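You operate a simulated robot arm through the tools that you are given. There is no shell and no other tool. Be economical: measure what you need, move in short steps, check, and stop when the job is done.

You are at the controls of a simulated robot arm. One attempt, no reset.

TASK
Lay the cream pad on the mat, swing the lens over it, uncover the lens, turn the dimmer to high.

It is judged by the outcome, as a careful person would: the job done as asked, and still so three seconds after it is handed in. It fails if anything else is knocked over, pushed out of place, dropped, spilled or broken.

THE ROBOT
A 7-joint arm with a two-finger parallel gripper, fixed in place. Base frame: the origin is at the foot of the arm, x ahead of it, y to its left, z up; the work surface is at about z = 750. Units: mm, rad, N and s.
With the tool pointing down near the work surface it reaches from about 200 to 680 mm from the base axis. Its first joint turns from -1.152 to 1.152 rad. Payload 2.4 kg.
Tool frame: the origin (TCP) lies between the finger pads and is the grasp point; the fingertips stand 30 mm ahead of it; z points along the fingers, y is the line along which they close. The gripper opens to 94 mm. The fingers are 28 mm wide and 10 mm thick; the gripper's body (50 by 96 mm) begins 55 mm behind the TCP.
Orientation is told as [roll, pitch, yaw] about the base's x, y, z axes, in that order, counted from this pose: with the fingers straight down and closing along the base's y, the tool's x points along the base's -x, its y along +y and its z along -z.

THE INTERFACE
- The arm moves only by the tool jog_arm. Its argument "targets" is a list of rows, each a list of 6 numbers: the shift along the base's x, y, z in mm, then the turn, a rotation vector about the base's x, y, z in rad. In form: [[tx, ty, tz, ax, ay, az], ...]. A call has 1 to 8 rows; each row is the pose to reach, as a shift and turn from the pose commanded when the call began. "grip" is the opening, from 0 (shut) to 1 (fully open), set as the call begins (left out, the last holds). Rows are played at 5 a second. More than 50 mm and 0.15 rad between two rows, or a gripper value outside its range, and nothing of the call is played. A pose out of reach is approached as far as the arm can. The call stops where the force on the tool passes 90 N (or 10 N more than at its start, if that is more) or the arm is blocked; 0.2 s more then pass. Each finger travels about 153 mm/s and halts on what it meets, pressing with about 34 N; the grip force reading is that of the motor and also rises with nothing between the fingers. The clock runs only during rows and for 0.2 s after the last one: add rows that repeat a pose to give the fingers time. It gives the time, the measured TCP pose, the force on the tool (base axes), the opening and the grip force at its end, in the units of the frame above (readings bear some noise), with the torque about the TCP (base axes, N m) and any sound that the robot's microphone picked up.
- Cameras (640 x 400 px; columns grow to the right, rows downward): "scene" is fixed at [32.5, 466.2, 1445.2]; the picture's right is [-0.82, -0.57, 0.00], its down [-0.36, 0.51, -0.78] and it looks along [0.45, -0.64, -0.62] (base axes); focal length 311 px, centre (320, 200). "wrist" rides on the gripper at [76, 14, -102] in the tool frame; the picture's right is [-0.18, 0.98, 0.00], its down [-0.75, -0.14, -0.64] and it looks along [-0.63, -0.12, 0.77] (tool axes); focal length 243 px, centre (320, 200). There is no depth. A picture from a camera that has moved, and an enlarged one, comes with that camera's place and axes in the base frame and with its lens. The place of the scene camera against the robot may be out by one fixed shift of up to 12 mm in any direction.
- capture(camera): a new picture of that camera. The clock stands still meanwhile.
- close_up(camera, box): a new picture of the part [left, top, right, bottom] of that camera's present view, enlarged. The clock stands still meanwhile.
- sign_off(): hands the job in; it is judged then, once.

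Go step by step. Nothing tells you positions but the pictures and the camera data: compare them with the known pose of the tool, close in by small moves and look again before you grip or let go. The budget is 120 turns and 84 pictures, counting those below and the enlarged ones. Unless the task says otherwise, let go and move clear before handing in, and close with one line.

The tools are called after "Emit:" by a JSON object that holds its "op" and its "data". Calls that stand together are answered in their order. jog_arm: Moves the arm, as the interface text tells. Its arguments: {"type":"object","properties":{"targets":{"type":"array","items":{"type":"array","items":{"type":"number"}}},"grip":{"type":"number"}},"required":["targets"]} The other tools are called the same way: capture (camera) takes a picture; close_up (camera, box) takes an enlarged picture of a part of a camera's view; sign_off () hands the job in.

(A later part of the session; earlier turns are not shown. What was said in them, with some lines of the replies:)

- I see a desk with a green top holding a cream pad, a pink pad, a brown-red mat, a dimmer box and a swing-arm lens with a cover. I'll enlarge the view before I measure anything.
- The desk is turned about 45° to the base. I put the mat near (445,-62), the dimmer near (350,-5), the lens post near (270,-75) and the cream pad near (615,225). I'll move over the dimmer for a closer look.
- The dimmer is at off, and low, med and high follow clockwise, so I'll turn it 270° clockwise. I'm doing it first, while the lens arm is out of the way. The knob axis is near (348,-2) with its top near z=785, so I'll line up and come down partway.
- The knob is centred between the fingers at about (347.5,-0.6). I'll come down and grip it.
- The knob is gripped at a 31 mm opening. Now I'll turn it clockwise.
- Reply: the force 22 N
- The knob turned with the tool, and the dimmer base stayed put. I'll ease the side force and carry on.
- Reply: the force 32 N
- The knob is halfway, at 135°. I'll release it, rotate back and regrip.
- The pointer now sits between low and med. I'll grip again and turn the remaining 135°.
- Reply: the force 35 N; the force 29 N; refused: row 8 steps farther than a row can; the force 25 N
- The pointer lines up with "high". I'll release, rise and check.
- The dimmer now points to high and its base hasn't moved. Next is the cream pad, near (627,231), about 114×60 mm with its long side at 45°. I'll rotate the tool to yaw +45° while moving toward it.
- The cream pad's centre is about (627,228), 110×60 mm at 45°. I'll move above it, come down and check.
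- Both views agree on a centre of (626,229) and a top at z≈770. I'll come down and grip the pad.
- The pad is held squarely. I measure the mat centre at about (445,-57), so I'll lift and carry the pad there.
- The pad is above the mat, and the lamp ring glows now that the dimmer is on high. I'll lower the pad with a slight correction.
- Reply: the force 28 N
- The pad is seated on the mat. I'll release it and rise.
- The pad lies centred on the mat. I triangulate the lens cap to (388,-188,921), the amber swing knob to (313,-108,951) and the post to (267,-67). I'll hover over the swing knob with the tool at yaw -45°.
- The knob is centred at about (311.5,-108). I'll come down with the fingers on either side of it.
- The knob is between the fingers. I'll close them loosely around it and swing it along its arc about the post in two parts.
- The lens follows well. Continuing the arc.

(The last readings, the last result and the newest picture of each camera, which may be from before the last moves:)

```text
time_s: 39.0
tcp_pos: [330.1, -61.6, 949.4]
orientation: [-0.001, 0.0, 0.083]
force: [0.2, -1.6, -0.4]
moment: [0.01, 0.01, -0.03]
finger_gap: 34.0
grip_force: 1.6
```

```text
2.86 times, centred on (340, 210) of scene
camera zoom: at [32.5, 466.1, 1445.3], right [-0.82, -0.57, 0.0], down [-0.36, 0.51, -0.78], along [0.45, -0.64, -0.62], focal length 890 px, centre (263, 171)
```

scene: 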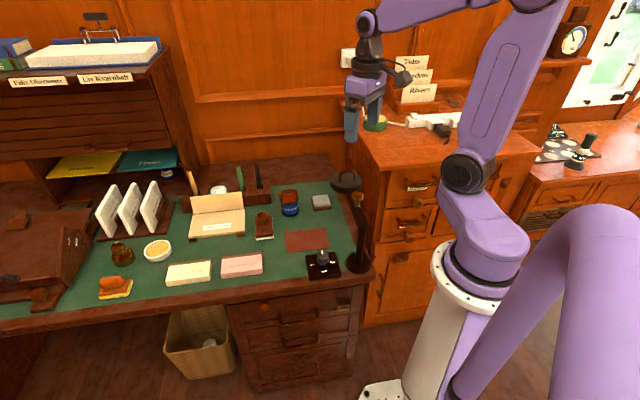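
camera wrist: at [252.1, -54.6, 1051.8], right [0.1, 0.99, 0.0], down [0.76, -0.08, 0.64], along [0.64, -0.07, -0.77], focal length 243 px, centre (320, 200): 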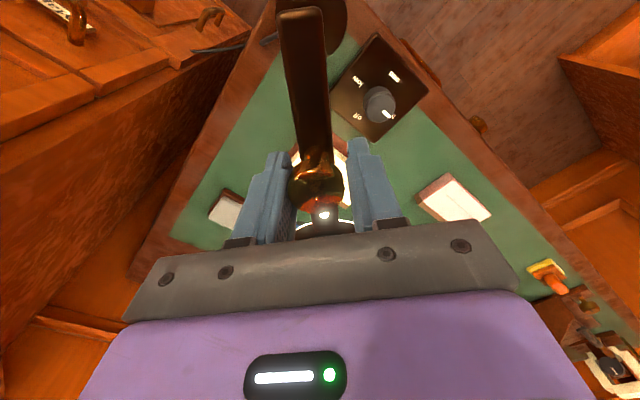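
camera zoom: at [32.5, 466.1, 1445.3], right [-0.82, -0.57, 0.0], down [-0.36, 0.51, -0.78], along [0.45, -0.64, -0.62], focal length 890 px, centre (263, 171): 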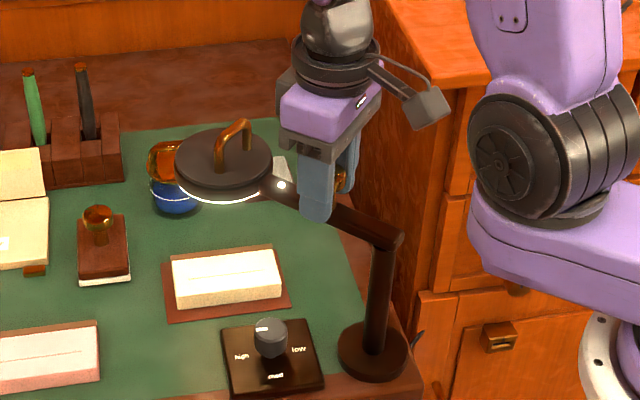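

By the corrected scene view the lens is at about (445,-60), right over the pad. I'll open the fingers, rise and look.

Emit:
{"op": "jog_arm", "data": {"targets": [[0, 0, 0, 0, 0, 0], [0, 0, 0, 0, 0, 0], [0, 0, 30, 0, 0, 0], [0, 0, 75, 0, 0, 0], [10, 0, 120, 0, 0, 0], [20, 0, 160, 0, 0, 0]], "grip": 0.55}}

Emit:
{"op": "capture", "data": {"camera": "wrist"}}

Emit:
{"op": "close_up", "data": {"camera": "wrist", "box": [220, 0, 420, 210]}}

Emit:
{"op": "close_up", "data": {"camera": "scene", "box": [280, 160, 380, 230]}}

```text
time_s: 40.4
tcp_pos: [349.5, -63.8, 1107.1]
orientation: [-0.001, -0.002, 0.08]
force: [-0.5, 0.4, 0.8]
moment: [0.03, -0.02, 0.0]
finger_gap: 51.6
grip_force: 0.2
```

```text
41 pictures are left
camera wrist: at [272.1, -56.2, 1209.2], right [0.1, 0.99, 0.0], down [0.76, -0.08, 0.64], along [0.64, -0.07, -0.77], focal length 243 px, centre (320, 200)
```

wrist: 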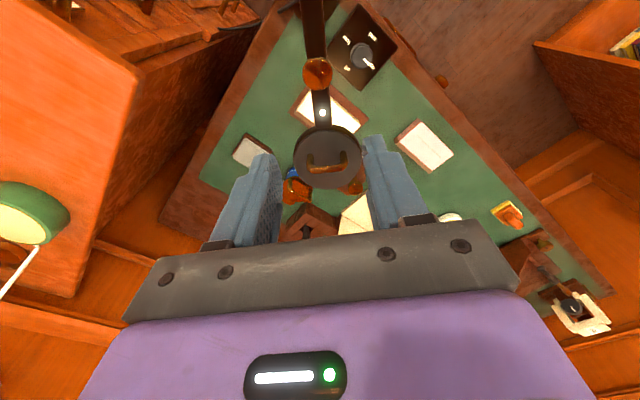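

```text
1.90 times, centred on (320, 105) of wrist
camera zoom: at [272.1, -56.2, 1209.2], right [0.1, 0.99, 0.0], down [0.76, -0.08, 0.64], along [0.64, -0.07, -0.77], focal length 462 px, centre (320, 381)
```

zoom: 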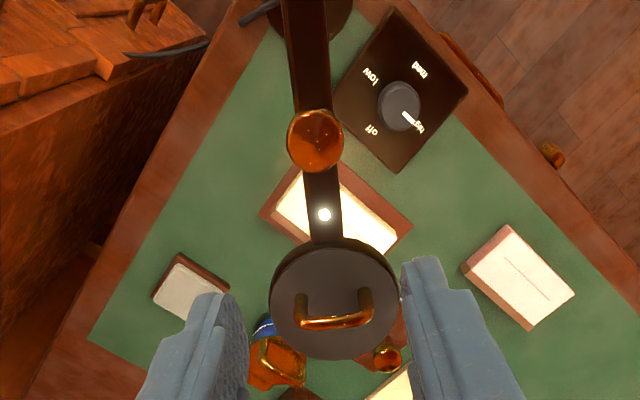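

```text
5.71 times, centred on (330, 195) of scene
camera zoom: at [32.4, 466.2, 1445.2], right [-0.82, -0.57, 0.0], down [-0.36, 0.51, -0.78], along [0.45, -0.64, -0.62], focal length 1780 px, centre (263, 229)
```

zoom: 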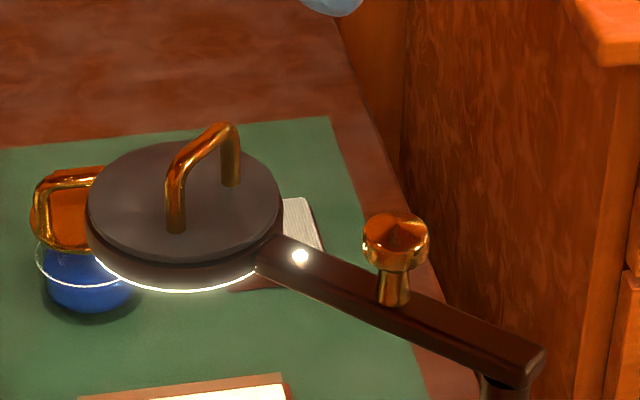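

The lens sits at about (439,-63), within 9 mm of the pad's centre, with its covered cap on top. The handle bar runs along y at z≈950, so I'll turn the tool to yaw -90° and hover above it.

Emit:
{"op": "jog_arm", "data": {"targets": [[10, 0, -5, 0, 0, -0.138], [20, 0, -10, 0, 0, -0.276], [30, 0, -15, 0, 0, -0.414], [40, 0, -20, 0, 0, -0.552], [50, 0, -25, 0, 0, -0.69], [60, 0, -30, 0, 0, -0.828], [70, -0.5, -35, 0, 0, -0.966], [80, -1, -40, 0, 0, -1.104]], "grip": 0.5}}

Emit:
{"op": "jog_arm", "data": {"targets": [[3, 0, 0, 0, 0, -0.138], [6, 0, 0, 0, 0, -0.276], [9, 0, 0, 0, 0, -0.414], [10.5, 0, 0, 0, 0, -0.551]]}}

Emit:
{"op": "capture", "data": {"camera": "wrist"}}

Emit:
{"op": "close_up", "data": {"camera": "wrist", "box": [240, 40, 400, 190]}}

```text
time_s: 42.2
tcp_pos: [426.9, -61.6, 1068.6]
orientation: [0.001, 0.001, -1.026]
force: [-0.6, -0.4, -0.2]
moment: [0.02, -0.01, -0.01]
finger_gap: 47.2
grip_force: 0.0
```

```text
time_s: 43.2
tcp_pos: [439.6, -60.5, 1068.8]
orientation: [0.0, -0.001, -1.575]
force: [0.6, 0.0, -0.4]
moment: [0.0, -0.02, 0.02]
finger_gap: 46.9
grip_force: 0.2
```

```text
38 pictures are left
camera wrist: at [453.3, 14.2, 1170.8], right [0.98, -0.19, 0.0], down [-0.15, -0.75, 0.64], along [-0.12, -0.63, -0.77], focal length 243 px, centre (320, 200)
```

wrist: 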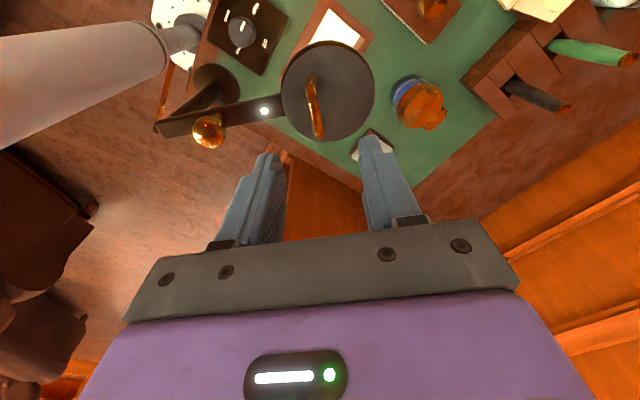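

```text
2.67 times, centred on (320, 115) of wrist
camera zoom: at [453.3, 14.2, 1170.8], right [0.98, -0.19, 0.0], down [-0.15, -0.75, 0.64], along [-0.12, -0.63, -0.77], focal length 647 px, centre (320, 427)
```

zoom: 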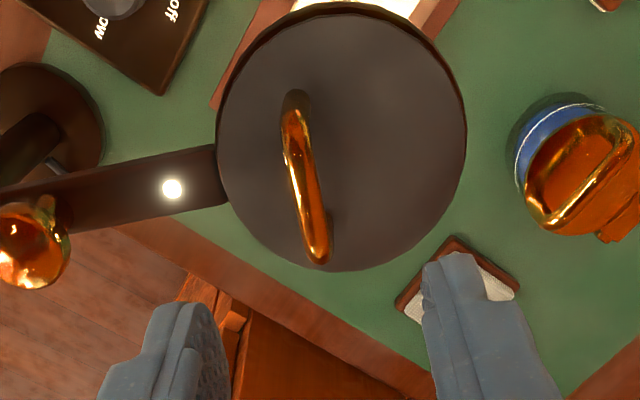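

The handle bar runs along y at x≈436, centred at y≈-60, with its top near z≈955. It sits slightly off the cap's centre at about (447,-62). I'll come down onto it in steps.

Emit:
{"op": "jog_arm", "data": {"targets": [[-3.3, 0, -45, 0, 0, 0], [-3.3, 0, -75, 0, 0, 0]]}}

Emit:
{"op": "capture", "data": {"camera": "wrist"}}

Emit:
{"op": "close_up", "data": {"camera": "scene", "box": [260, 130, 380, 230]}}

```text
time_s: 43.8
tcp_pos: [436.6, -58.5, 992.7]
orientation: [0.001, 0.0, -1.573]
force: [0.2, 0.5, 0.1]
moment: [-0.01, 0.01, 0.02]
finger_gap: 46.8
grip_force: 0.1
```

```text
36 pictures are left
camera wrist: at [450.0, 16.2, 1096.3], right [0.98, -0.19, 0.0], down [-0.14, -0.75, 0.64], along [-0.12, -0.63, -0.77], focal length 243 px, centre (320, 200)
```

wrist: 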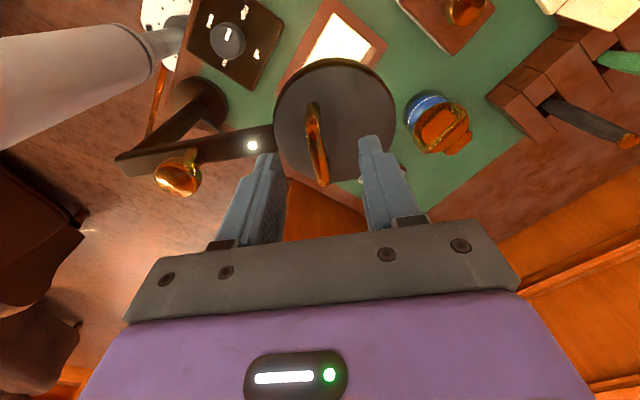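

```text
4.00 times, centred on (320, 180) of scene
camera zoom: at [32.5, 466.2, 1445.2], right [-0.82, -0.57, 0.0], down [-0.36, 0.51, -0.78], along [0.45, -0.64, -0.62], focal length 1246 px, centre (320, 280)
```

zoom: 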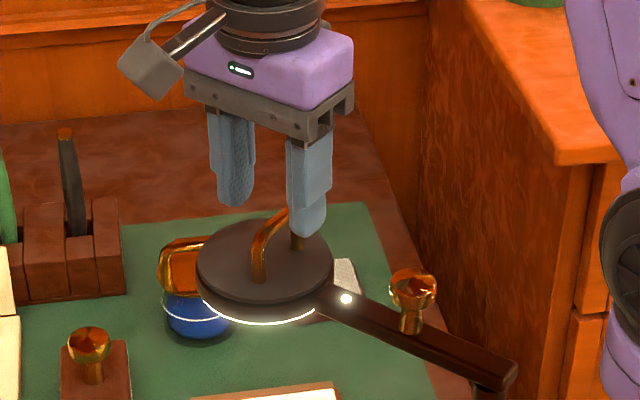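

Emit:
{"op": "jog_arm", "data": {"targets": [[-2.5, 0, -15, 0, 0, 0], [-2.5, 0, -26, 0, 0, 0], [-2.5, 0, -34, 0, 0, 0]]}}

Emit:
{"op": "close_up", "data": {"camera": "wrist", "box": [200, 50, 440, 250]}}

Emit:
{"op": "close_up", "data": {"camera": "scene", "box": [270, 150, 360, 220]}}

```text
time_s: 44.6
tcp_pos: [434.6, -62.6, 959.1]
orientation: [0.0, 0.0, -1.574]
force: [-0.3, -0.4, 0.3]
moment: [0.0, -0.03, 0.01]
finger_gap: 46.9
grip_force: 0.1
```

```text
2.00 times, centred on (320, 150) of wrist
camera zoom: at [448.6, 13.7, 1062.3], right [0.98, -0.19, 0.0], down [-0.14, -0.75, 0.64], along [-0.12, -0.63, -0.77], focal length 485 px, centre (320, 300)
```

zoom: 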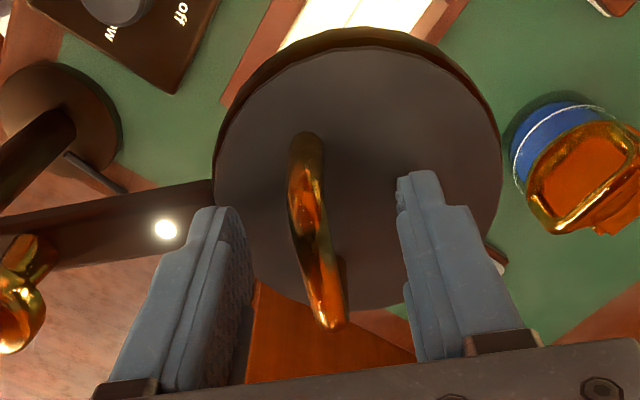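

```text
5.71 times, centred on (315, 185) of scene
camera zoom: at [32.5, 466.2, 1445.2], right [-0.82, -0.57, 0.0], down [-0.36, 0.51, -0.78], along [0.45, -0.64, -0.62], focal length 1780 px, centre (349, 286)
```

zoom: 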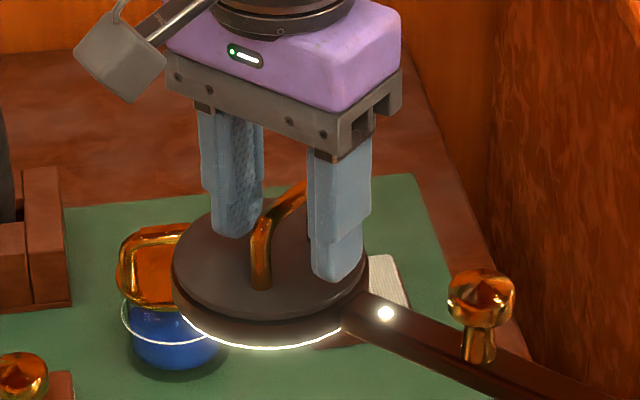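

Emit:
{"op": "jog_arm", "data": {"targets": [[0, 0, 0, 0, 0, 0], [0, 0, 0, 0, 0, 0], [0, 0, 0, 0, 0, 0]], "grip": 0.0}}

Emit:
{"op": "jog_arm", "data": {"targets": [[0, 0, 3, 0, 0, 0], [0, 0, 6, 0, 0, 0]]}}

Emit:
{"op": "close_up", "data": {"camera": "scene", "box": [270, 150, 360, 220]}}

```text
time_s: 45.4
tcp_pos: [434.3, -62.5, 959.5]
orientation: [0.001, 0.001, -1.575]
force: [0.6, -1.8, -1.1]
moment: [0.01, 0.01, 0.27]
finger_gap: 13.4
grip_force: 45.0
```

```text
time_s: 46.0
tcp_pos: [434.7, -62.1, 965.0]
orientation: [0.003, -0.001, -1.576]
force: [16.8, -1.5, -11.3]
moment: [0.47, -0.05, 0.36]
finger_gap: 9.1
grip_force: 42.5
```

```text
5.71 times, centred on (315, 185) of scene
camera zoom: at [33.1, 466.1, 1445.3], right [-0.82, -0.57, 0.0], down [-0.36, 0.51, -0.78], along [0.45, -0.64, -0.62], focal length 1780 px, centre (349, 286)
```

zoom: 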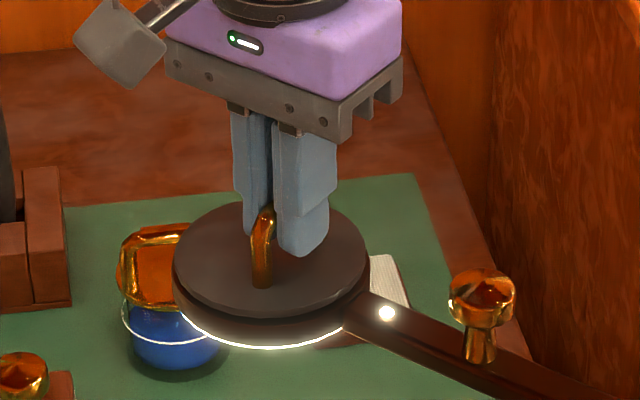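

The grip caught only the top of the bar, so the handle is lower than I thought. I'll open, go lower until just above the cap and grip again.

Emit:
{"op": "jog_arm", "data": {"targets": [[0, 0, 0, 0, 0, 0], [0, 0, 0, 0, 0, 0]], "grip": 0.45}}

Emit:
{"op": "capture", "data": {"camera": "wrist"}}

Emit:
{"op": "close_up", "data": {"camera": "scene", "box": [270, 150, 360, 220]}}

```text
time_s: 46.6
tcp_pos: [433.7, -62.5, 965.5]
orientation: [-0.002, -0.001, -1.575]
force: [-0.3, 0.0, -0.1]
moment: [-0.01, 0.01, -0.01]
finger_gap: 42.1
grip_force: 0.1
```

```text
31 pictures are left
camera wrist: at [447.5, 13.4, 1068.5], right [0.98, -0.19, 0.0], down [-0.14, -0.75, 0.64], along [-0.12, -0.63, -0.77], focal length 243 px, centre (320, 200)
```

wrist: 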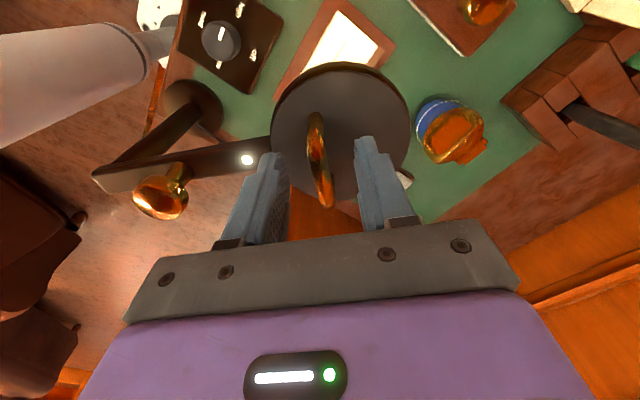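

```text
5.71 times, centred on (315, 185) of scene
camera zoom: at [32.5, 466.2, 1445.2], right [-0.82, -0.57, 0.0], down [-0.36, 0.51, -0.78], along [0.45, -0.64, -0.62], focal length 1780 px, centre (349, 286)
```

zoom: 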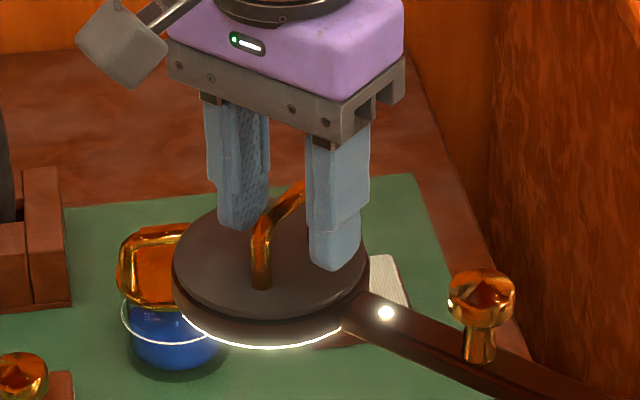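

Emit:
{"op": "jog_arm", "data": {"targets": [[-1, 1, -10, 0, 0, 0], [-1, 1, -16, 0, 0, 0], [-1, 1, -20, 0, 0, 0]]}}

Emit:
{"op": "close_up", "data": {"camera": "scene", "box": [270, 150, 360, 220]}}

```text
time_s: 47.4
tcp_pos: [438.2, -62.2, 950.9]
orientation: [0.023, -0.007, -1.578]
force: [1.5, 1.2, 26.0]
moment: [0.18, 0.53, -0.31]
finger_gap: 41.0
grip_force: 0.0
stopped in row 3: the force on the tool passed its limit at 95 N (the readings are from after the stop); the commanded pose is now the measured one
```

```text
5.71 times, centred on (315, 185) of scene
camera zoom: at [32.2, 466.3, 1445.2], right [-0.82, -0.57, 0.0], down [-0.35, 0.51, -0.78], along [0.45, -0.64, -0.62], focal length 1780 px, centre (349, 286)
```

zoom: 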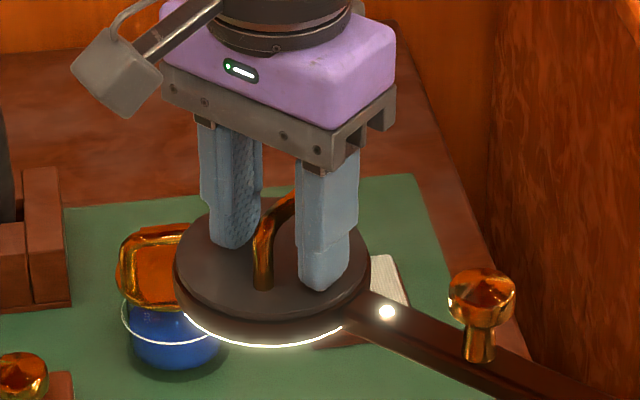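

The fingertips touched the cap top at z≈920, so the earlier height was right. I'll back up, square the tool and check that nothing shifted.

Emit:
{"op": "jog_arm", "data": {"targets": [[-2, 0, 4, -0.012, 0.004, 0], [-5, 0.5, 8, -0.023, 0.007, 0.005], [-5, 0.5, 8, -0.023, 0.007, 0.005]]}}

Emit:
{"op": "capture", "data": {"camera": "wrist"}}

Emit:
{"op": "close_up", "data": {"camera": "scene", "box": [270, 150, 390, 270]}}

```text
time_s: 48.2
tcp_pos: [430.9, -60.9, 958.4]
orientation: [0.009, -0.025, -1.573]
force: [-0.4, 1.2, -0.1]
moment: [0.01, -0.04, 0.02]
finger_gap: 42.6
grip_force: 0.0
```

```text
28 pictures are left
camera wrist: at [444.8, 17.4, 1058.8], right [0.98, -0.19, 0.01], down [-0.15, -0.74, 0.66], along [-0.11, -0.65, -0.75], focal length 243 px, centre (320, 200)
```

wrist: 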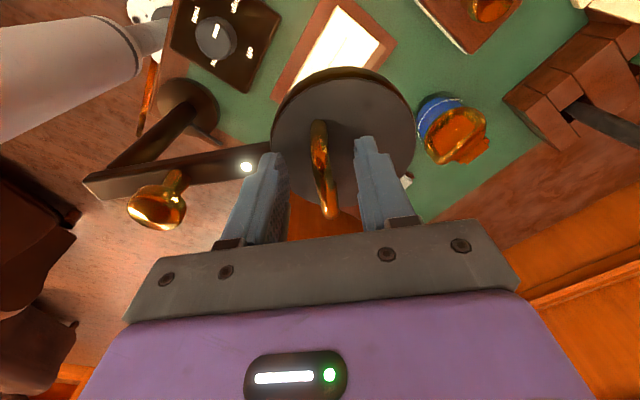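

```text
3.33 times, centred on (330, 210) of scene
camera zoom: at [32.5, 466.2, 1445.2], right [-0.82, -0.57, 0.0], down [-0.36, 0.51, -0.78], along [0.45, -0.64, -0.62], focal length 1038 px, centre (287, 167)
```

zoom: 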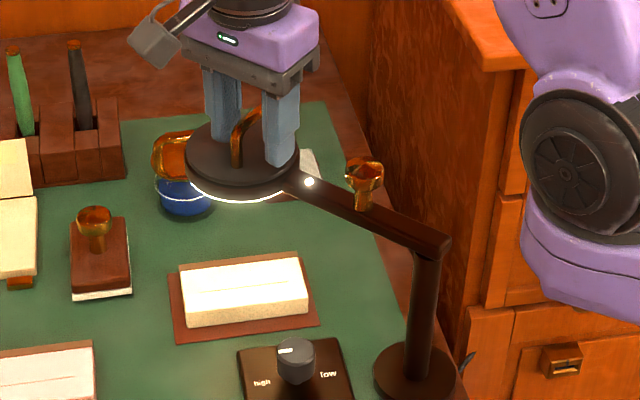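

Nothing has moved, and the bar is centred between the fingers. I'll square the tool, settle to z≈955 and grip again with longer settling.

Emit:
{"op": "jog_arm", "data": {"targets": [[0.5, 0, -1, 0.025, 0.009, 0], [0.5, 0, -3, 0.025, 0.009, 0]]}}

Emit:
{"op": "jog_arm", "data": {"targets": [[0, 0, 0, 0, 0, 0], [0, 0, 0, 0, 0, 0], [0, 0, 0, 0, 0, 0], [0, 0, 0, 0, 0, 0], [0, 0, 0, 0, 0, 0], [0, 0, 0, 0, 0, 0]], "grip": 0.0}}

Emit:
{"op": "capture", "data": {"camera": "wrist"}}

```text
time_s: 48.8
tcp_pos: [432.2, -61.3, 955.9]
orientation: [0.002, -0.001, -1.572]
force: [0.1, 0.3, 0.3]
moment: [-0.05, -0.02, 0.01]
finger_gap: 42.3
grip_force: 0.1
```

```text
time_s: 50.2
tcp_pos: [434.9, -61.7, 955.9]
orientation: [0.005, -0.002, -1.574]
force: [19.3, 2.4, -5.3]
moment: [0.16, -0.01, -0.21]
finger_gap: 13.6
grip_force: 45.6
```

```text
26 pictures are left
camera wrist: at [447.9, 14.6, 1058.2], right [0.98, -0.19, 0.01], down [-0.15, -0.75, 0.64], along [-0.12, -0.63, -0.77], focal length 243 px, centre (320, 200)
```

wrist: 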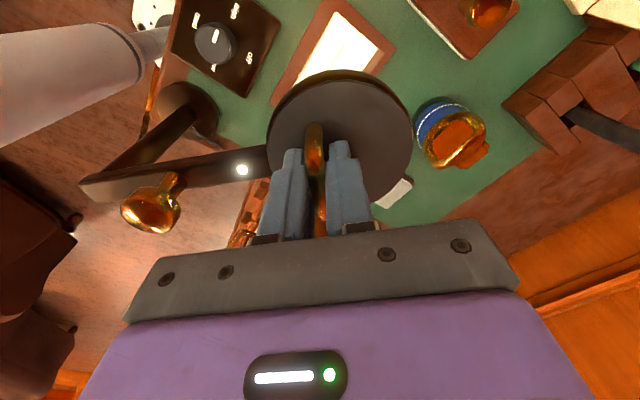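

The bar is gripped at 13.6 mm, but with some side force. I'll shift about 2.5 mm in +x to relieve it, then lift a little while watching the force.

Emit:
{"op": "jog_arm", "data": {"targets": [[1.5, 0, 0, 0, 0, 0], [2.7, 0, 0, 0, 0, 0]]}}

Emit:
{"op": "jog_arm", "data": {"targets": [[0, 0, 1, 0, 0, 0], [0, 0, 2, 0, 0, 0]]}}

Emit:
{"op": "jog_arm", "data": {"targets": [[0, 0, 1, 0, 0, 0], [0, 0, 2, 0, 0, 0]]}}

Emit:
{"op": "close_up", "data": {"camera": "scene", "box": [270, 150, 360, 220]}}

```text
time_s: 50.8
tcp_pos: [435.1, -62.7, 954.5]
orientation: [-0.003, -0.002, -1.572]
force: [-0.8, 2.9, 11.8]
moment: [-0.71, -0.04, -0.27]
finger_gap: 13.7
grip_force: 45.4
```

```text
time_s: 51.4
tcp_pos: [435.3, -61.2, 955.7]
orientation: [0.0, -0.001, -1.571]
force: [4.1, 1.4, -4.9]
moment: [0.5, 0.11, -0.21]
finger_gap: 13.6
grip_force: 44.8
```

```text
time_s: 52.0
tcp_pos: [436.4, -61.3, 959.0]
orientation: [0.005, -0.001, -1.572]
force: [13.5, 0.8, -11.0]
moment: [0.28, 0.06, -0.16]
finger_gap: 13.4
grip_force: 44.9
```

```text
5.71 times, centred on (315, 185) of scene
camera zoom: at [33.0, 466.2, 1445.2], right [-0.82, -0.57, 0.0], down [-0.36, 0.51, -0.78], along [0.45, -0.64, -0.62], focal length 1780 px, centre (349, 286)
```

zoom: 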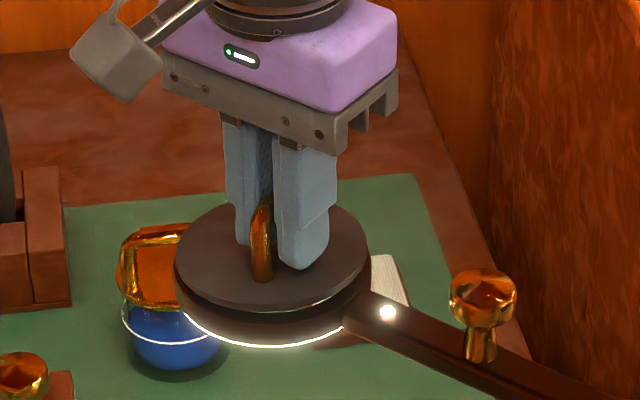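

A gap shows under the cap, so it is lifting, and it weighs about 11 N. I'll carry on slowly.

Emit:
{"op": "jog_arm", "data": {"targets": [[0, 0, 1, 0, 0, 0], [0, 0, 2, 0, 0, 0], [0, 0, 3, 0, 0, 0]]}}

Emit:
{"op": "close_up", "data": {"camera": "scene", "box": [270, 150, 360, 220]}}

```text
time_s: 52.8
tcp_pos: [438.4, -61.5, 962.5]
orientation: [0.01, -0.003, -1.571]
force: [34.5, 2.6, -28.0]
moment: [0.35, 0.12, -0.25]
finger_gap: 13.4
grip_force: 44.9
```

```text
5.71 times, centred on (315, 185) of scene
camera zoom: at [33.8, 466.2, 1445.2], right [-0.82, -0.57, 0.0], down [-0.36, 0.51, -0.78], along [0.45, -0.64, -0.62], focal length 1780 px, centre (349, 286)
```

zoom: 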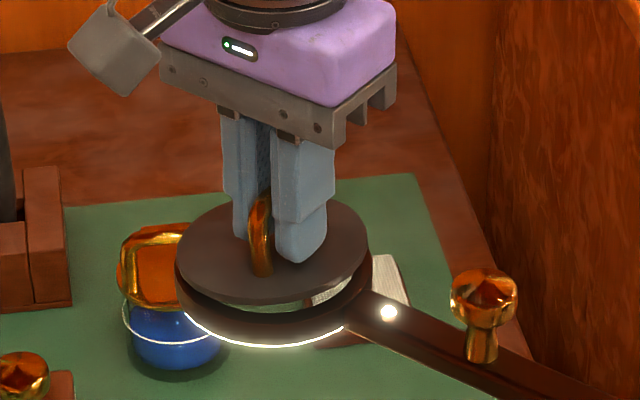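

The cover is hinged on its far (+x) side, because the arm-side edge rises and the tool is drawn toward +x. I'll open it along the hinge arc with a radius of about 68 mm, tilting the tool partway with it.

Emit:
{"op": "jog_arm", "data": {"targets": [[4, 0, 0, 0, 0, 0], [8.8, 0, 4.8, 0, 0.05, 0], [13.5, 0, 9.1, 0, 0.12, 0], [18.5, 0, 13, 0, 0.18, 0], [23.9, 0, 16.5, 0, 0.25, 0]]}}

Emit:
{"op": "close_up", "data": {"camera": "scene", "box": [260, 130, 360, 220]}}

```text
time_s: 54.0
tcp_pos: [457.4, -62.3, 979.0]
orientation: [-0.255, -0.002, -1.572]
force: [-12.0, -2.2, 3.4]
moment: [-0.43, 0.59, 0.26]
finger_gap: 13.6
grip_force: 45.5
```

```text
4.44 times, centred on (310, 175) of scene
camera zoom: at [32.1, 466.1, 1445.3], right [-0.82, -0.57, 0.0], down [-0.35, 0.51, -0.78], along [0.45, -0.64, -0.62], focal length 1384 px, centre (364, 311)
```

zoom: 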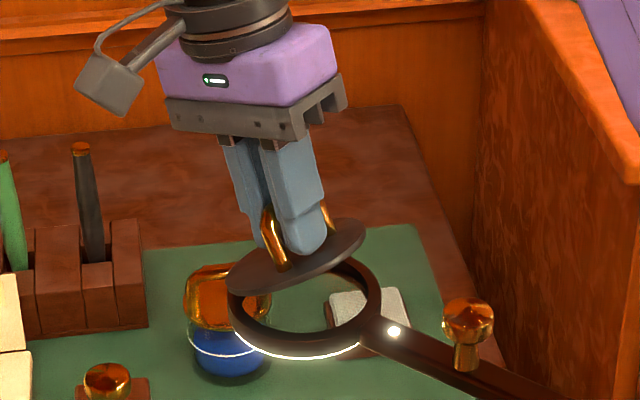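

The cover is swinging open cleanly, so I'll continue the arc.

Emit:
{"op": "jog_arm", "data": {"targets": [[4.5, 0, 3, 0, 0.06, 0], [10.4, 0, 5.5, 0, 0.12, 0], [16.4, 0, 7.6, 0, 0.18, 0], [22.6, 0, 9.1, 0, 0.24, 0]]}}

Emit:
{"op": "close_up", "data": {"camera": "scene", "box": [260, 130, 360, 220]}}

```text
time_s: 55.0
tcp_pos: [481.5, -61.8, 989.1]
orientation: [-0.489, -0.001, -1.572]
force: [-9.9, -1.5, 23.7]
moment: [-0.22, 0.34, 0.24]
finger_gap: 13.7
grip_force: 45.2
```

```text
4.44 times, centred on (310, 175) of scene
camera zoom: at [31.8, 466.2, 1445.3], right [-0.82, -0.57, 0.0], down [-0.35, 0.51, -0.78], along [0.45, -0.64, -0.62], focal length 1384 px, centre (364, 311)
```

zoom: 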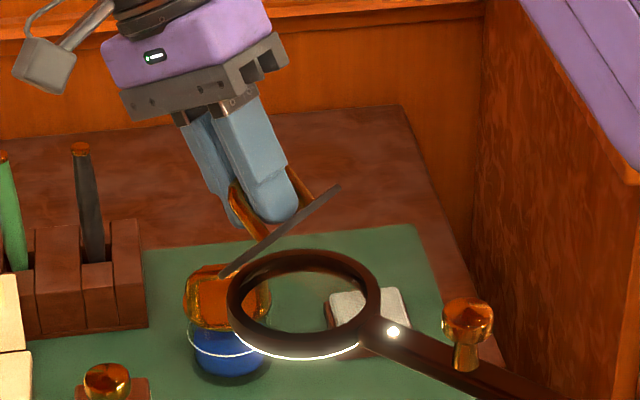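

Emit:
{"op": "jog_arm", "data": {"targets": [[5.8, 0, 3, 0, 0.06, 0], [12.2, 0, 3.5, 0, 0.12, 0], [18.6, 0, 3.5, 0, 0.18, 0], [25, 0, 3, 0, 0.24, 0], [31.3, 0, 1.8, 0, 0.3, 0]]}}

Emit:
{"op": "close_up", "data": {"camera": "scene", "box": [260, 130, 360, 220]}}

```text
time_s: 56.2
tcp_pos: [513.5, -60.6, 988.4]
orientation: [-0.788, -0.003, -1.57]
force: [-6.9, -2.7, -12.2]
moment: [0.0, 0.22, 0.22]
finger_gap: 13.8
grip_force: 44.8
```

```text
4.44 times, centred on (310, 175) of scene
camera zoom: at [32.5, 466.1, 1445.3], right [-0.82, -0.57, 0.0], down [-0.36, 0.51, -0.78], along [0.45, -0.64, -0.62], focal length 1384 px, centre (364, 311)
```

zoom: 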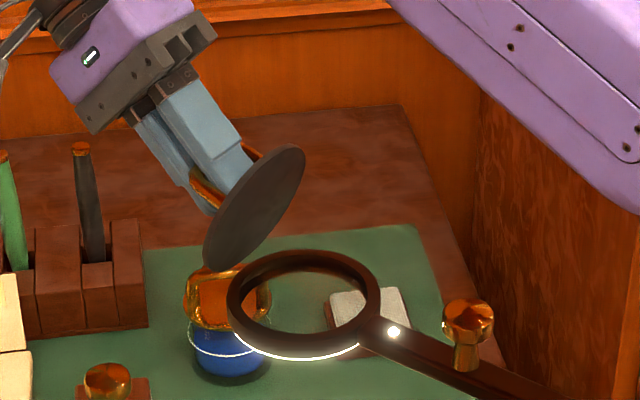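

Emit:
{"op": "jog_arm", "data": {"targets": [[4.8, 0, -2, 0, 0.035, 0], [9.7, 0, -3.5, 0, 0.07, 0], [14.3, 0, -5.4, 0, 0.105, 0], [18.9, 0, -7.7, 0, 0.14, 0]]}}

Emit:
{"op": "jog_arm", "data": {"targets": [[4.3, 0, -2.4, 0, 0.035, 0], [8.6, 0, -5, 0, 0.07, 0]]}}

Emit:
{"op": "close_up", "data": {"camera": "scene", "box": [260, 130, 360, 220]}}

```text
time_s: 57.2
tcp_pos: [498.3, -56.6, 989.1]
orientation: [-0.927, -0.002, -1.575]
force: [-0.3, -1.5, 56.8]
moment: [0.74, 0.09, 0.14]
finger_gap: 14.0
grip_force: 44.4
out of reach, approached as far as the arm can: row 2, 3, 4
```

```text
time_s: 57.8
tcp_pos: [489.5, -54.1, 987.6]
orientation: [-0.983, -0.003, -1.571]
force: [10.9, -4.9, 72.0]
moment: [0.31, -1.19, 1.25]
finger_gap: 14.6
grip_force: 45.4
out of reach, approached as far as the arm can: row 1, 2
```

```text
4.44 times, centred on (310, 175) of scene
camera zoom: at [31.6, 466.2, 1445.3], right [-0.82, -0.57, 0.0], down [-0.35, 0.51, -0.78], along [0.45, -0.64, -0.62], focal length 1384 px, centre (364, 311)
```

zoom: 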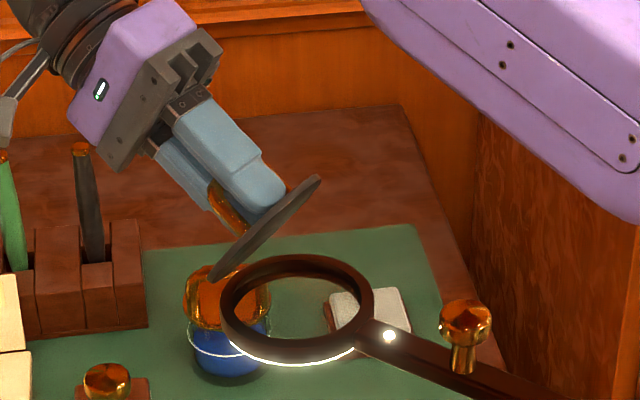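

The steep tilt went out of reach and the arm backed off slightly. I'll reduce the tilt with a small test move.

Emit:
{"op": "jog_arm", "data": {"targets": [[0, 0, 0, 0, -0.05, 0]]}}

```text
time_s: 58.2
tcp_pos: [487.0, -54.3, 988.6]
orientation: [-0.956, 0.0, -1.571]
force: [0.9, -2.9, 69.9]
moment: [0.4, -0.65, 0.79]
finger_gap: 14.3
grip_force: 44.6
```

Emit:
{"op": "jog_arm", "data": {"targets": [[-0.5, -1, 1, 0, -0.11, 0], [-1.5, -2, 2, 0, -0.22, 0], [-2.5, -3, 2.8, 0, -0.33, 0], [-3.4, -4, 3.5, 0, -0.44, 0]]}}

Emit:
{"op": "close_up", "data": {"camera": "scene", "box": [260, 130, 360, 220]}}

```text
time_s: 59.2
tcp_pos: [479.0, -58.7, 988.0]
orientation: [-0.534, 0.001, -1.575]
force: [-31.6, -0.7, 49.5]
moment: [0.45, 1.33, 0.13]
finger_gap: 13.9
grip_force: 45.1
```

```text
4.44 times, centred on (310, 175) of scene
camera zoom: at [30.8, 466.2, 1445.3], right [-0.82, -0.57, 0.0], down [-0.35, 0.51, -0.78], along [0.45, -0.64, -0.62], focal length 1384 px, centre (364, 311)
```

zoom: 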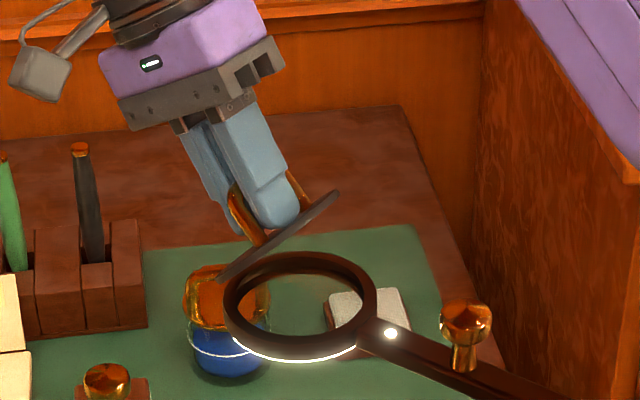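

Emit:
{"op": "jog_arm", "data": {"targets": [[-3, 0, 4, 0, 0, 0], [1.5, 0, 5, 0, 0, 0], [6.3, 0, 5.8, 0, 0, 0], [11, 0, 6.2, 0, 0, 0]]}}

```text
time_s: 60.2
tcp_pos: [496.0, -57.6, 990.6]
orientation: [-0.505, -0.001, -1.57]
force: [-3.3, -0.5, 16.5]
moment: [0.77, 0.22, 0.16]
finger_gap: 13.5
grip_force: 45.2
```

Emit:
{"op": "jog_arm", "data": {"targets": [[5, 0, 1, 0, 0, 0], [9.7, 0, 1, 0, 0, 0], [14.5, 0, 0.5, 0, 0, 0], [19.1, 0, -0.5, 0, 0, 0]]}}

Emit:
{"op": "jog_arm", "data": {"targets": [[4.6, 0, -1.3, 0, 0, 0], [9.1, 0, -2.8, 0, 0, 0]]}}

Emit:
{"op": "close_up", "data": {"camera": "scene", "box": [260, 130, 360, 220]}}

```text
time_s: 61.2
tcp_pos: [515.6, -60.1, 988.5]
orientation: [-0.509, 0.0, -1.573]
force: [-1.4, -0.5, -2.1]
moment: [0.29, 0.07, 0.39]
finger_gap: 13.6
grip_force: 44.6
```

```text
time_s: 61.8
tcp_pos: [524.1, -59.0, 984.8]
orientation: [-0.511, -0.004, -1.57]
force: [-7.0, -2.6, -13.0]
moment: [-0.31, 0.04, 0.77]
finger_gap: 14.0
grip_force: 44.4
```

```text
4.44 times, centred on (310, 175) of scene
camera zoom: at [32.5, 466.1, 1445.3], right [-0.82, -0.57, 0.0], down [-0.36, 0.51, -0.78], along [0.45, -0.64, -0.62], focal length 1384 px, centre (364, 311)
```

zoom: 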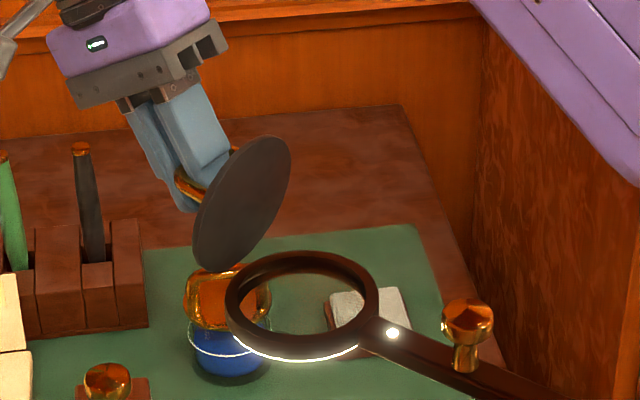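

Emit:
{"op": "jog_arm", "data": {"targets": [[3.5, 0, -3, 0, 0, 0], [7.5, 0, -5, 0, 0, 0], [11.5, 0, -7.4, 0, 0, 0], [15.3, 0, -10.1, 0, 0, 0]]}}

Emit:
{"op": "close_up", "data": {"camera": "scene", "box": [260, 130, 360, 220]}}

```text
time_s: 62.8
tcp_pos: [538.4, -58.9, 977.8]
orientation: [-0.506, -0.002, -1.571]
force: [1.1, -0.9, 3.4]
moment: [0.58, 0.13, 0.31]
finger_gap: 13.6
grip_force: 45.0
```

```text
4.44 times, centred on (310, 175) of scene
camera zoom: at [32.4, 466.2, 1445.3], right [-0.82, -0.57, 0.0], down [-0.36, 0.51, -0.78], along [0.45, -0.64, -0.62], focal length 1384 px, centre (364, 311)
```

zoom: 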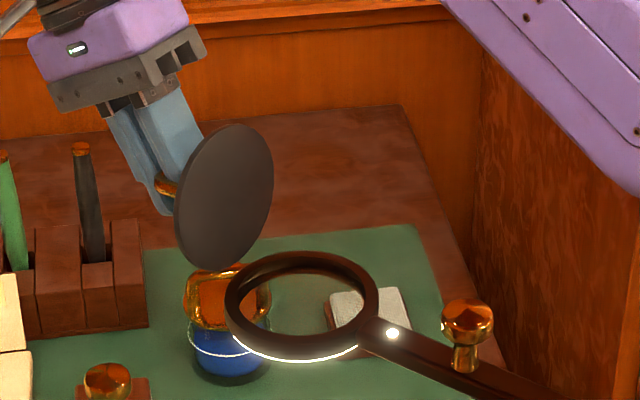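

The cover is at about 97° and has met no stop. I'll go a bit further past vertical.

Emit:
{"op": "jog_arm", "data": {"targets": [[2.8, 0, -2.2, 0, 0, 0], [5.5, 0, -4.5, 0, 0, 0], [8, 0, -6.9, 0, 0, 0], [10.5, 0, -9.4, 0, 0, 0]]}}

```text
time_s: 63.8
tcp_pos: [549.0, -59.5, 968.7]
orientation: [-0.513, -0.003, -1.572]
force: [-11.4, -1.3, 8.8]
moment: [0.48, 0.08, 0.25]
finger_gap: 13.4
grip_force: 44.8
```

Emit:
{"op": "jog_arm", "data": {"targets": [[2, 0, -2.4, 0, 0, 0], [4, 0, -5, 0, 0, 0]]}}

Emit:
{"op": "close_up", "data": {"camera": "scene", "box": [260, 130, 360, 220]}}

```text
time_s: 64.4
tcp_pos: [551.1, -60.8, 967.1]
orientation: [-0.52, 0.0, -1.572]
force: [-26.0, -1.9, 47.4]
moment: [0.4, 0.1, 0.26]
finger_gap: 13.5
grip_force: 45.2
```

```text
4.44 times, centred on (310, 175) of scene
camera zoom: at [30.9, 466.2, 1445.3], right [-0.82, -0.57, 0.0], down [-0.35, 0.51, -0.78], along [0.45, -0.64, -0.62], focal length 1384 px, centre (364, 311)
```

zoom: 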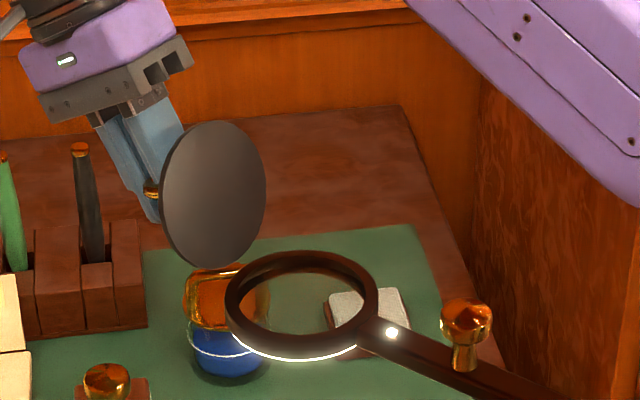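

The cover has reached its open stop at about 110°. I'll ease off, open the fingers a little and withdraw along the tool axis.

Emit:
{"op": "jog_arm", "data": {"targets": [[-3, 0, 4, 0, 0, 0]]}}

Emit:
{"op": "jog_arm", "data": {"targets": [[0, 0, 0, 0, 0, 0], [0, 0, 0, 0, 0, 0]], "grip": 0.25}}

Emit:
{"op": "jog_arm", "data": {"targets": [[2.5, 0, 4.4, 0, 0, 0], [5, 0, 8.8, 0, 0, 0]]}}

Emit:
{"op": "capture", "data": {"camera": "wrist"}}

Emit:
{"op": "close_up", "data": {"camera": "scene", "box": [260, 130, 360, 220]}}

```text
time_s: 64.8
tcp_pos: [548.4, -59.4, 967.4]
orientation: [-0.511, -0.003, -1.571]
force: [-9.8, -1.8, 29.2]
moment: [-0.11, 0.03, 0.62]
finger_gap: 13.5
grip_force: 45.2
```

```text
time_s: 65.4
tcp_pos: [549.7, -59.0, 966.6]
orientation: [-0.509, -0.003, -1.572]
force: [0.1, -0.7, -0.3]
moment: [0.01, 0.03, 0.0]
finger_gap: 23.6
grip_force: 0.2
```

```text
time_s: 66.0
tcp_pos: [555.7, -59.0, 973.5]
orientation: [-0.51, -0.002, -1.57]
force: [1.0, -0.5, -0.4]
moment: [-0.02, -0.01, 0.0]
finger_gap: 23.7
grip_force: 0.0
```

```text
15 pictures are left
camera wrist: at [617.6, 16.7, 1058.2], right [0.86, -0.19, -0.48], down [0.19, -0.75, 0.63], along [-0.48, -0.63, -0.61], focal length 243 px, centre (320, 200)
```

wrist: 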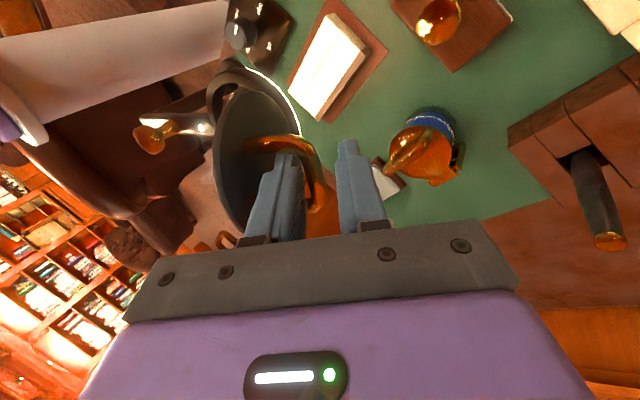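

```text
4.44 times, centred on (310, 175) of scene
camera zoom: at [32.5, 466.2, 1445.2], right [-0.82, -0.57, 0.0], down [-0.36, 0.51, -0.78], along [0.45, -0.64, -0.62], focal length 1384 px, centre (364, 311)
```

zoom: 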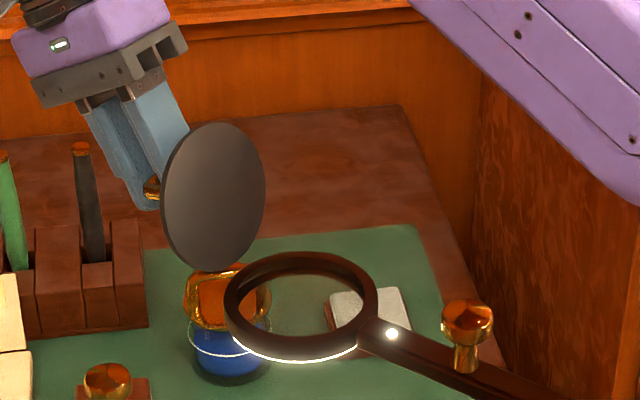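

Emit:
{"op": "jog_arm", "data": {"targets": [[5, 0, 9, 0, 0, 0], [10, 0, 18, 0, 0, 0], [13, 0, 27, 0, 0, 0]]}}

Emit:
{"op": "capture", "data": {"camera": "wrist"}}

```text
time_s: 66.8
tcp_pos: [567.6, -60.4, 1003.3]
orientation: [-0.509, -0.002, -1.571]
force: [1.2, 0.1, 0.3]
moment: [0.03, 0.0, 0.01]
finger_gap: 23.4
grip_force: 0.1
```

```text
13 pictures are left
camera wrist: at [630.2, 15.5, 1085.6], right [0.86, -0.19, -0.48], down [0.19, -0.75, 0.63], along [-0.48, -0.63, -0.61], focal length 243 px, centre (320, 200)
```

wrist: 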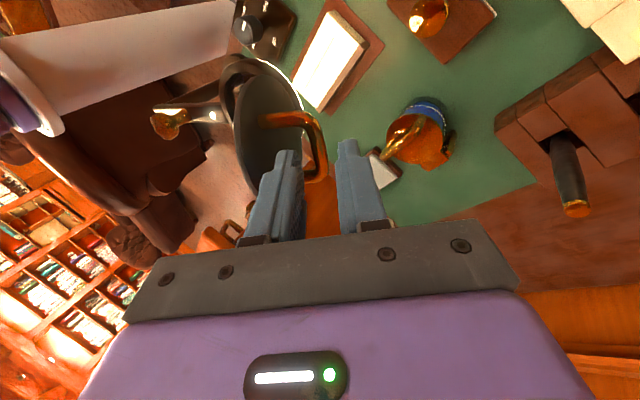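

Emit:
{"op": "jog_arm", "data": {"targets": [[0, 0, 20, 0, 0, 0], [0, 0, 45, 0, -0.1, 0], [-5, 0, 80, 0, -0.22, 0], [-10, 0, 110, 0, -0.36, 0], [-20, 0, 130, 0, -0.5, 0]]}}

Emit:
{"op": "capture", "data": {"camera": "scene"}}

Emit:
{"op": "close_up", "data": {"camera": "scene", "box": [260, 150, 390, 280]}}

Emit:
{"op": "capture", "data": {"camera": "wrist"}}

```text
time_s: 68.0
tcp_pos: [548.7, -57.6, 1132.8]
orientation: [-0.007, 0.0, -1.572]
force: [-0.9, 0.6, 0.7]
moment: [-0.01, -0.01, -0.02]
finger_gap: 23.6
grip_force: 0.0
```

```text
12 pictures are left
```

scene: 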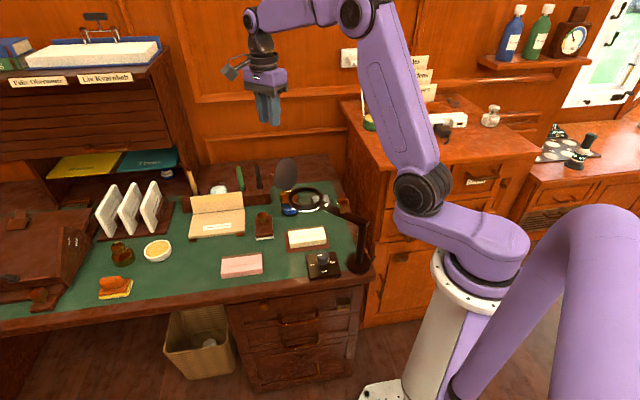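

```text
3.08 times, centred on (325, 215) of scene
camera zoom: at [32.5, 466.2, 1445.2], right [-0.82, -0.57, 0.0], down [-0.36, 0.51, -0.78], along [0.45, -0.64, -0.62], focal length 958 px, centre (305, 154)
```

zoom: 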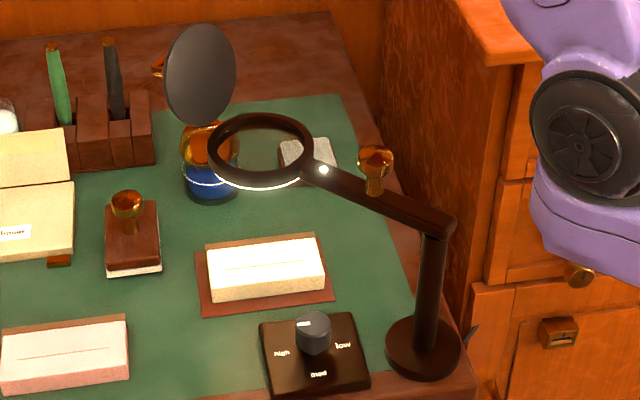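

```text
10 pictures are left
camera wrist: at [562.9, 18.2, 1235.3], right [0.98, -0.19, -0.01], down [-0.14, -0.75, 0.64], along [-0.12, -0.63, -0.76], focal length 243 px, centre (320, 200)
```

wrist: 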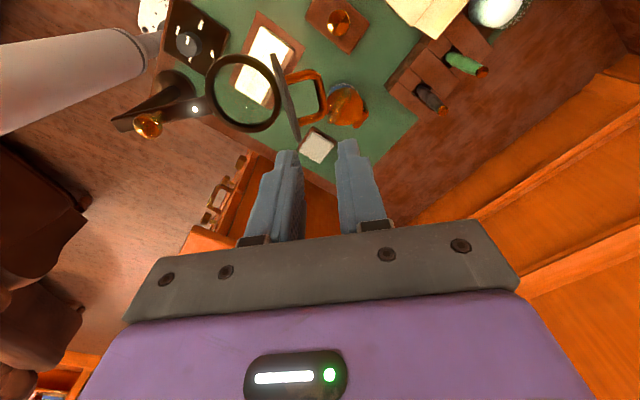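

The pad is on the mat, and the lens ring at about (445,-59) sits over the pad's centre at about (445,-57). The cover is resting on its open stop, the dimmer points to high with the lamp lit, and the gripper is clear, so I'm handing in.

Emit:
{"op": "sign_off", "data": {}}

```text
The job is handed in.
```

I laid the cream pad on the mat, swung the lens over it, opened the lens cover, turned the dimmer to high, and handed the job in; no other object looked moved in the last pictures.
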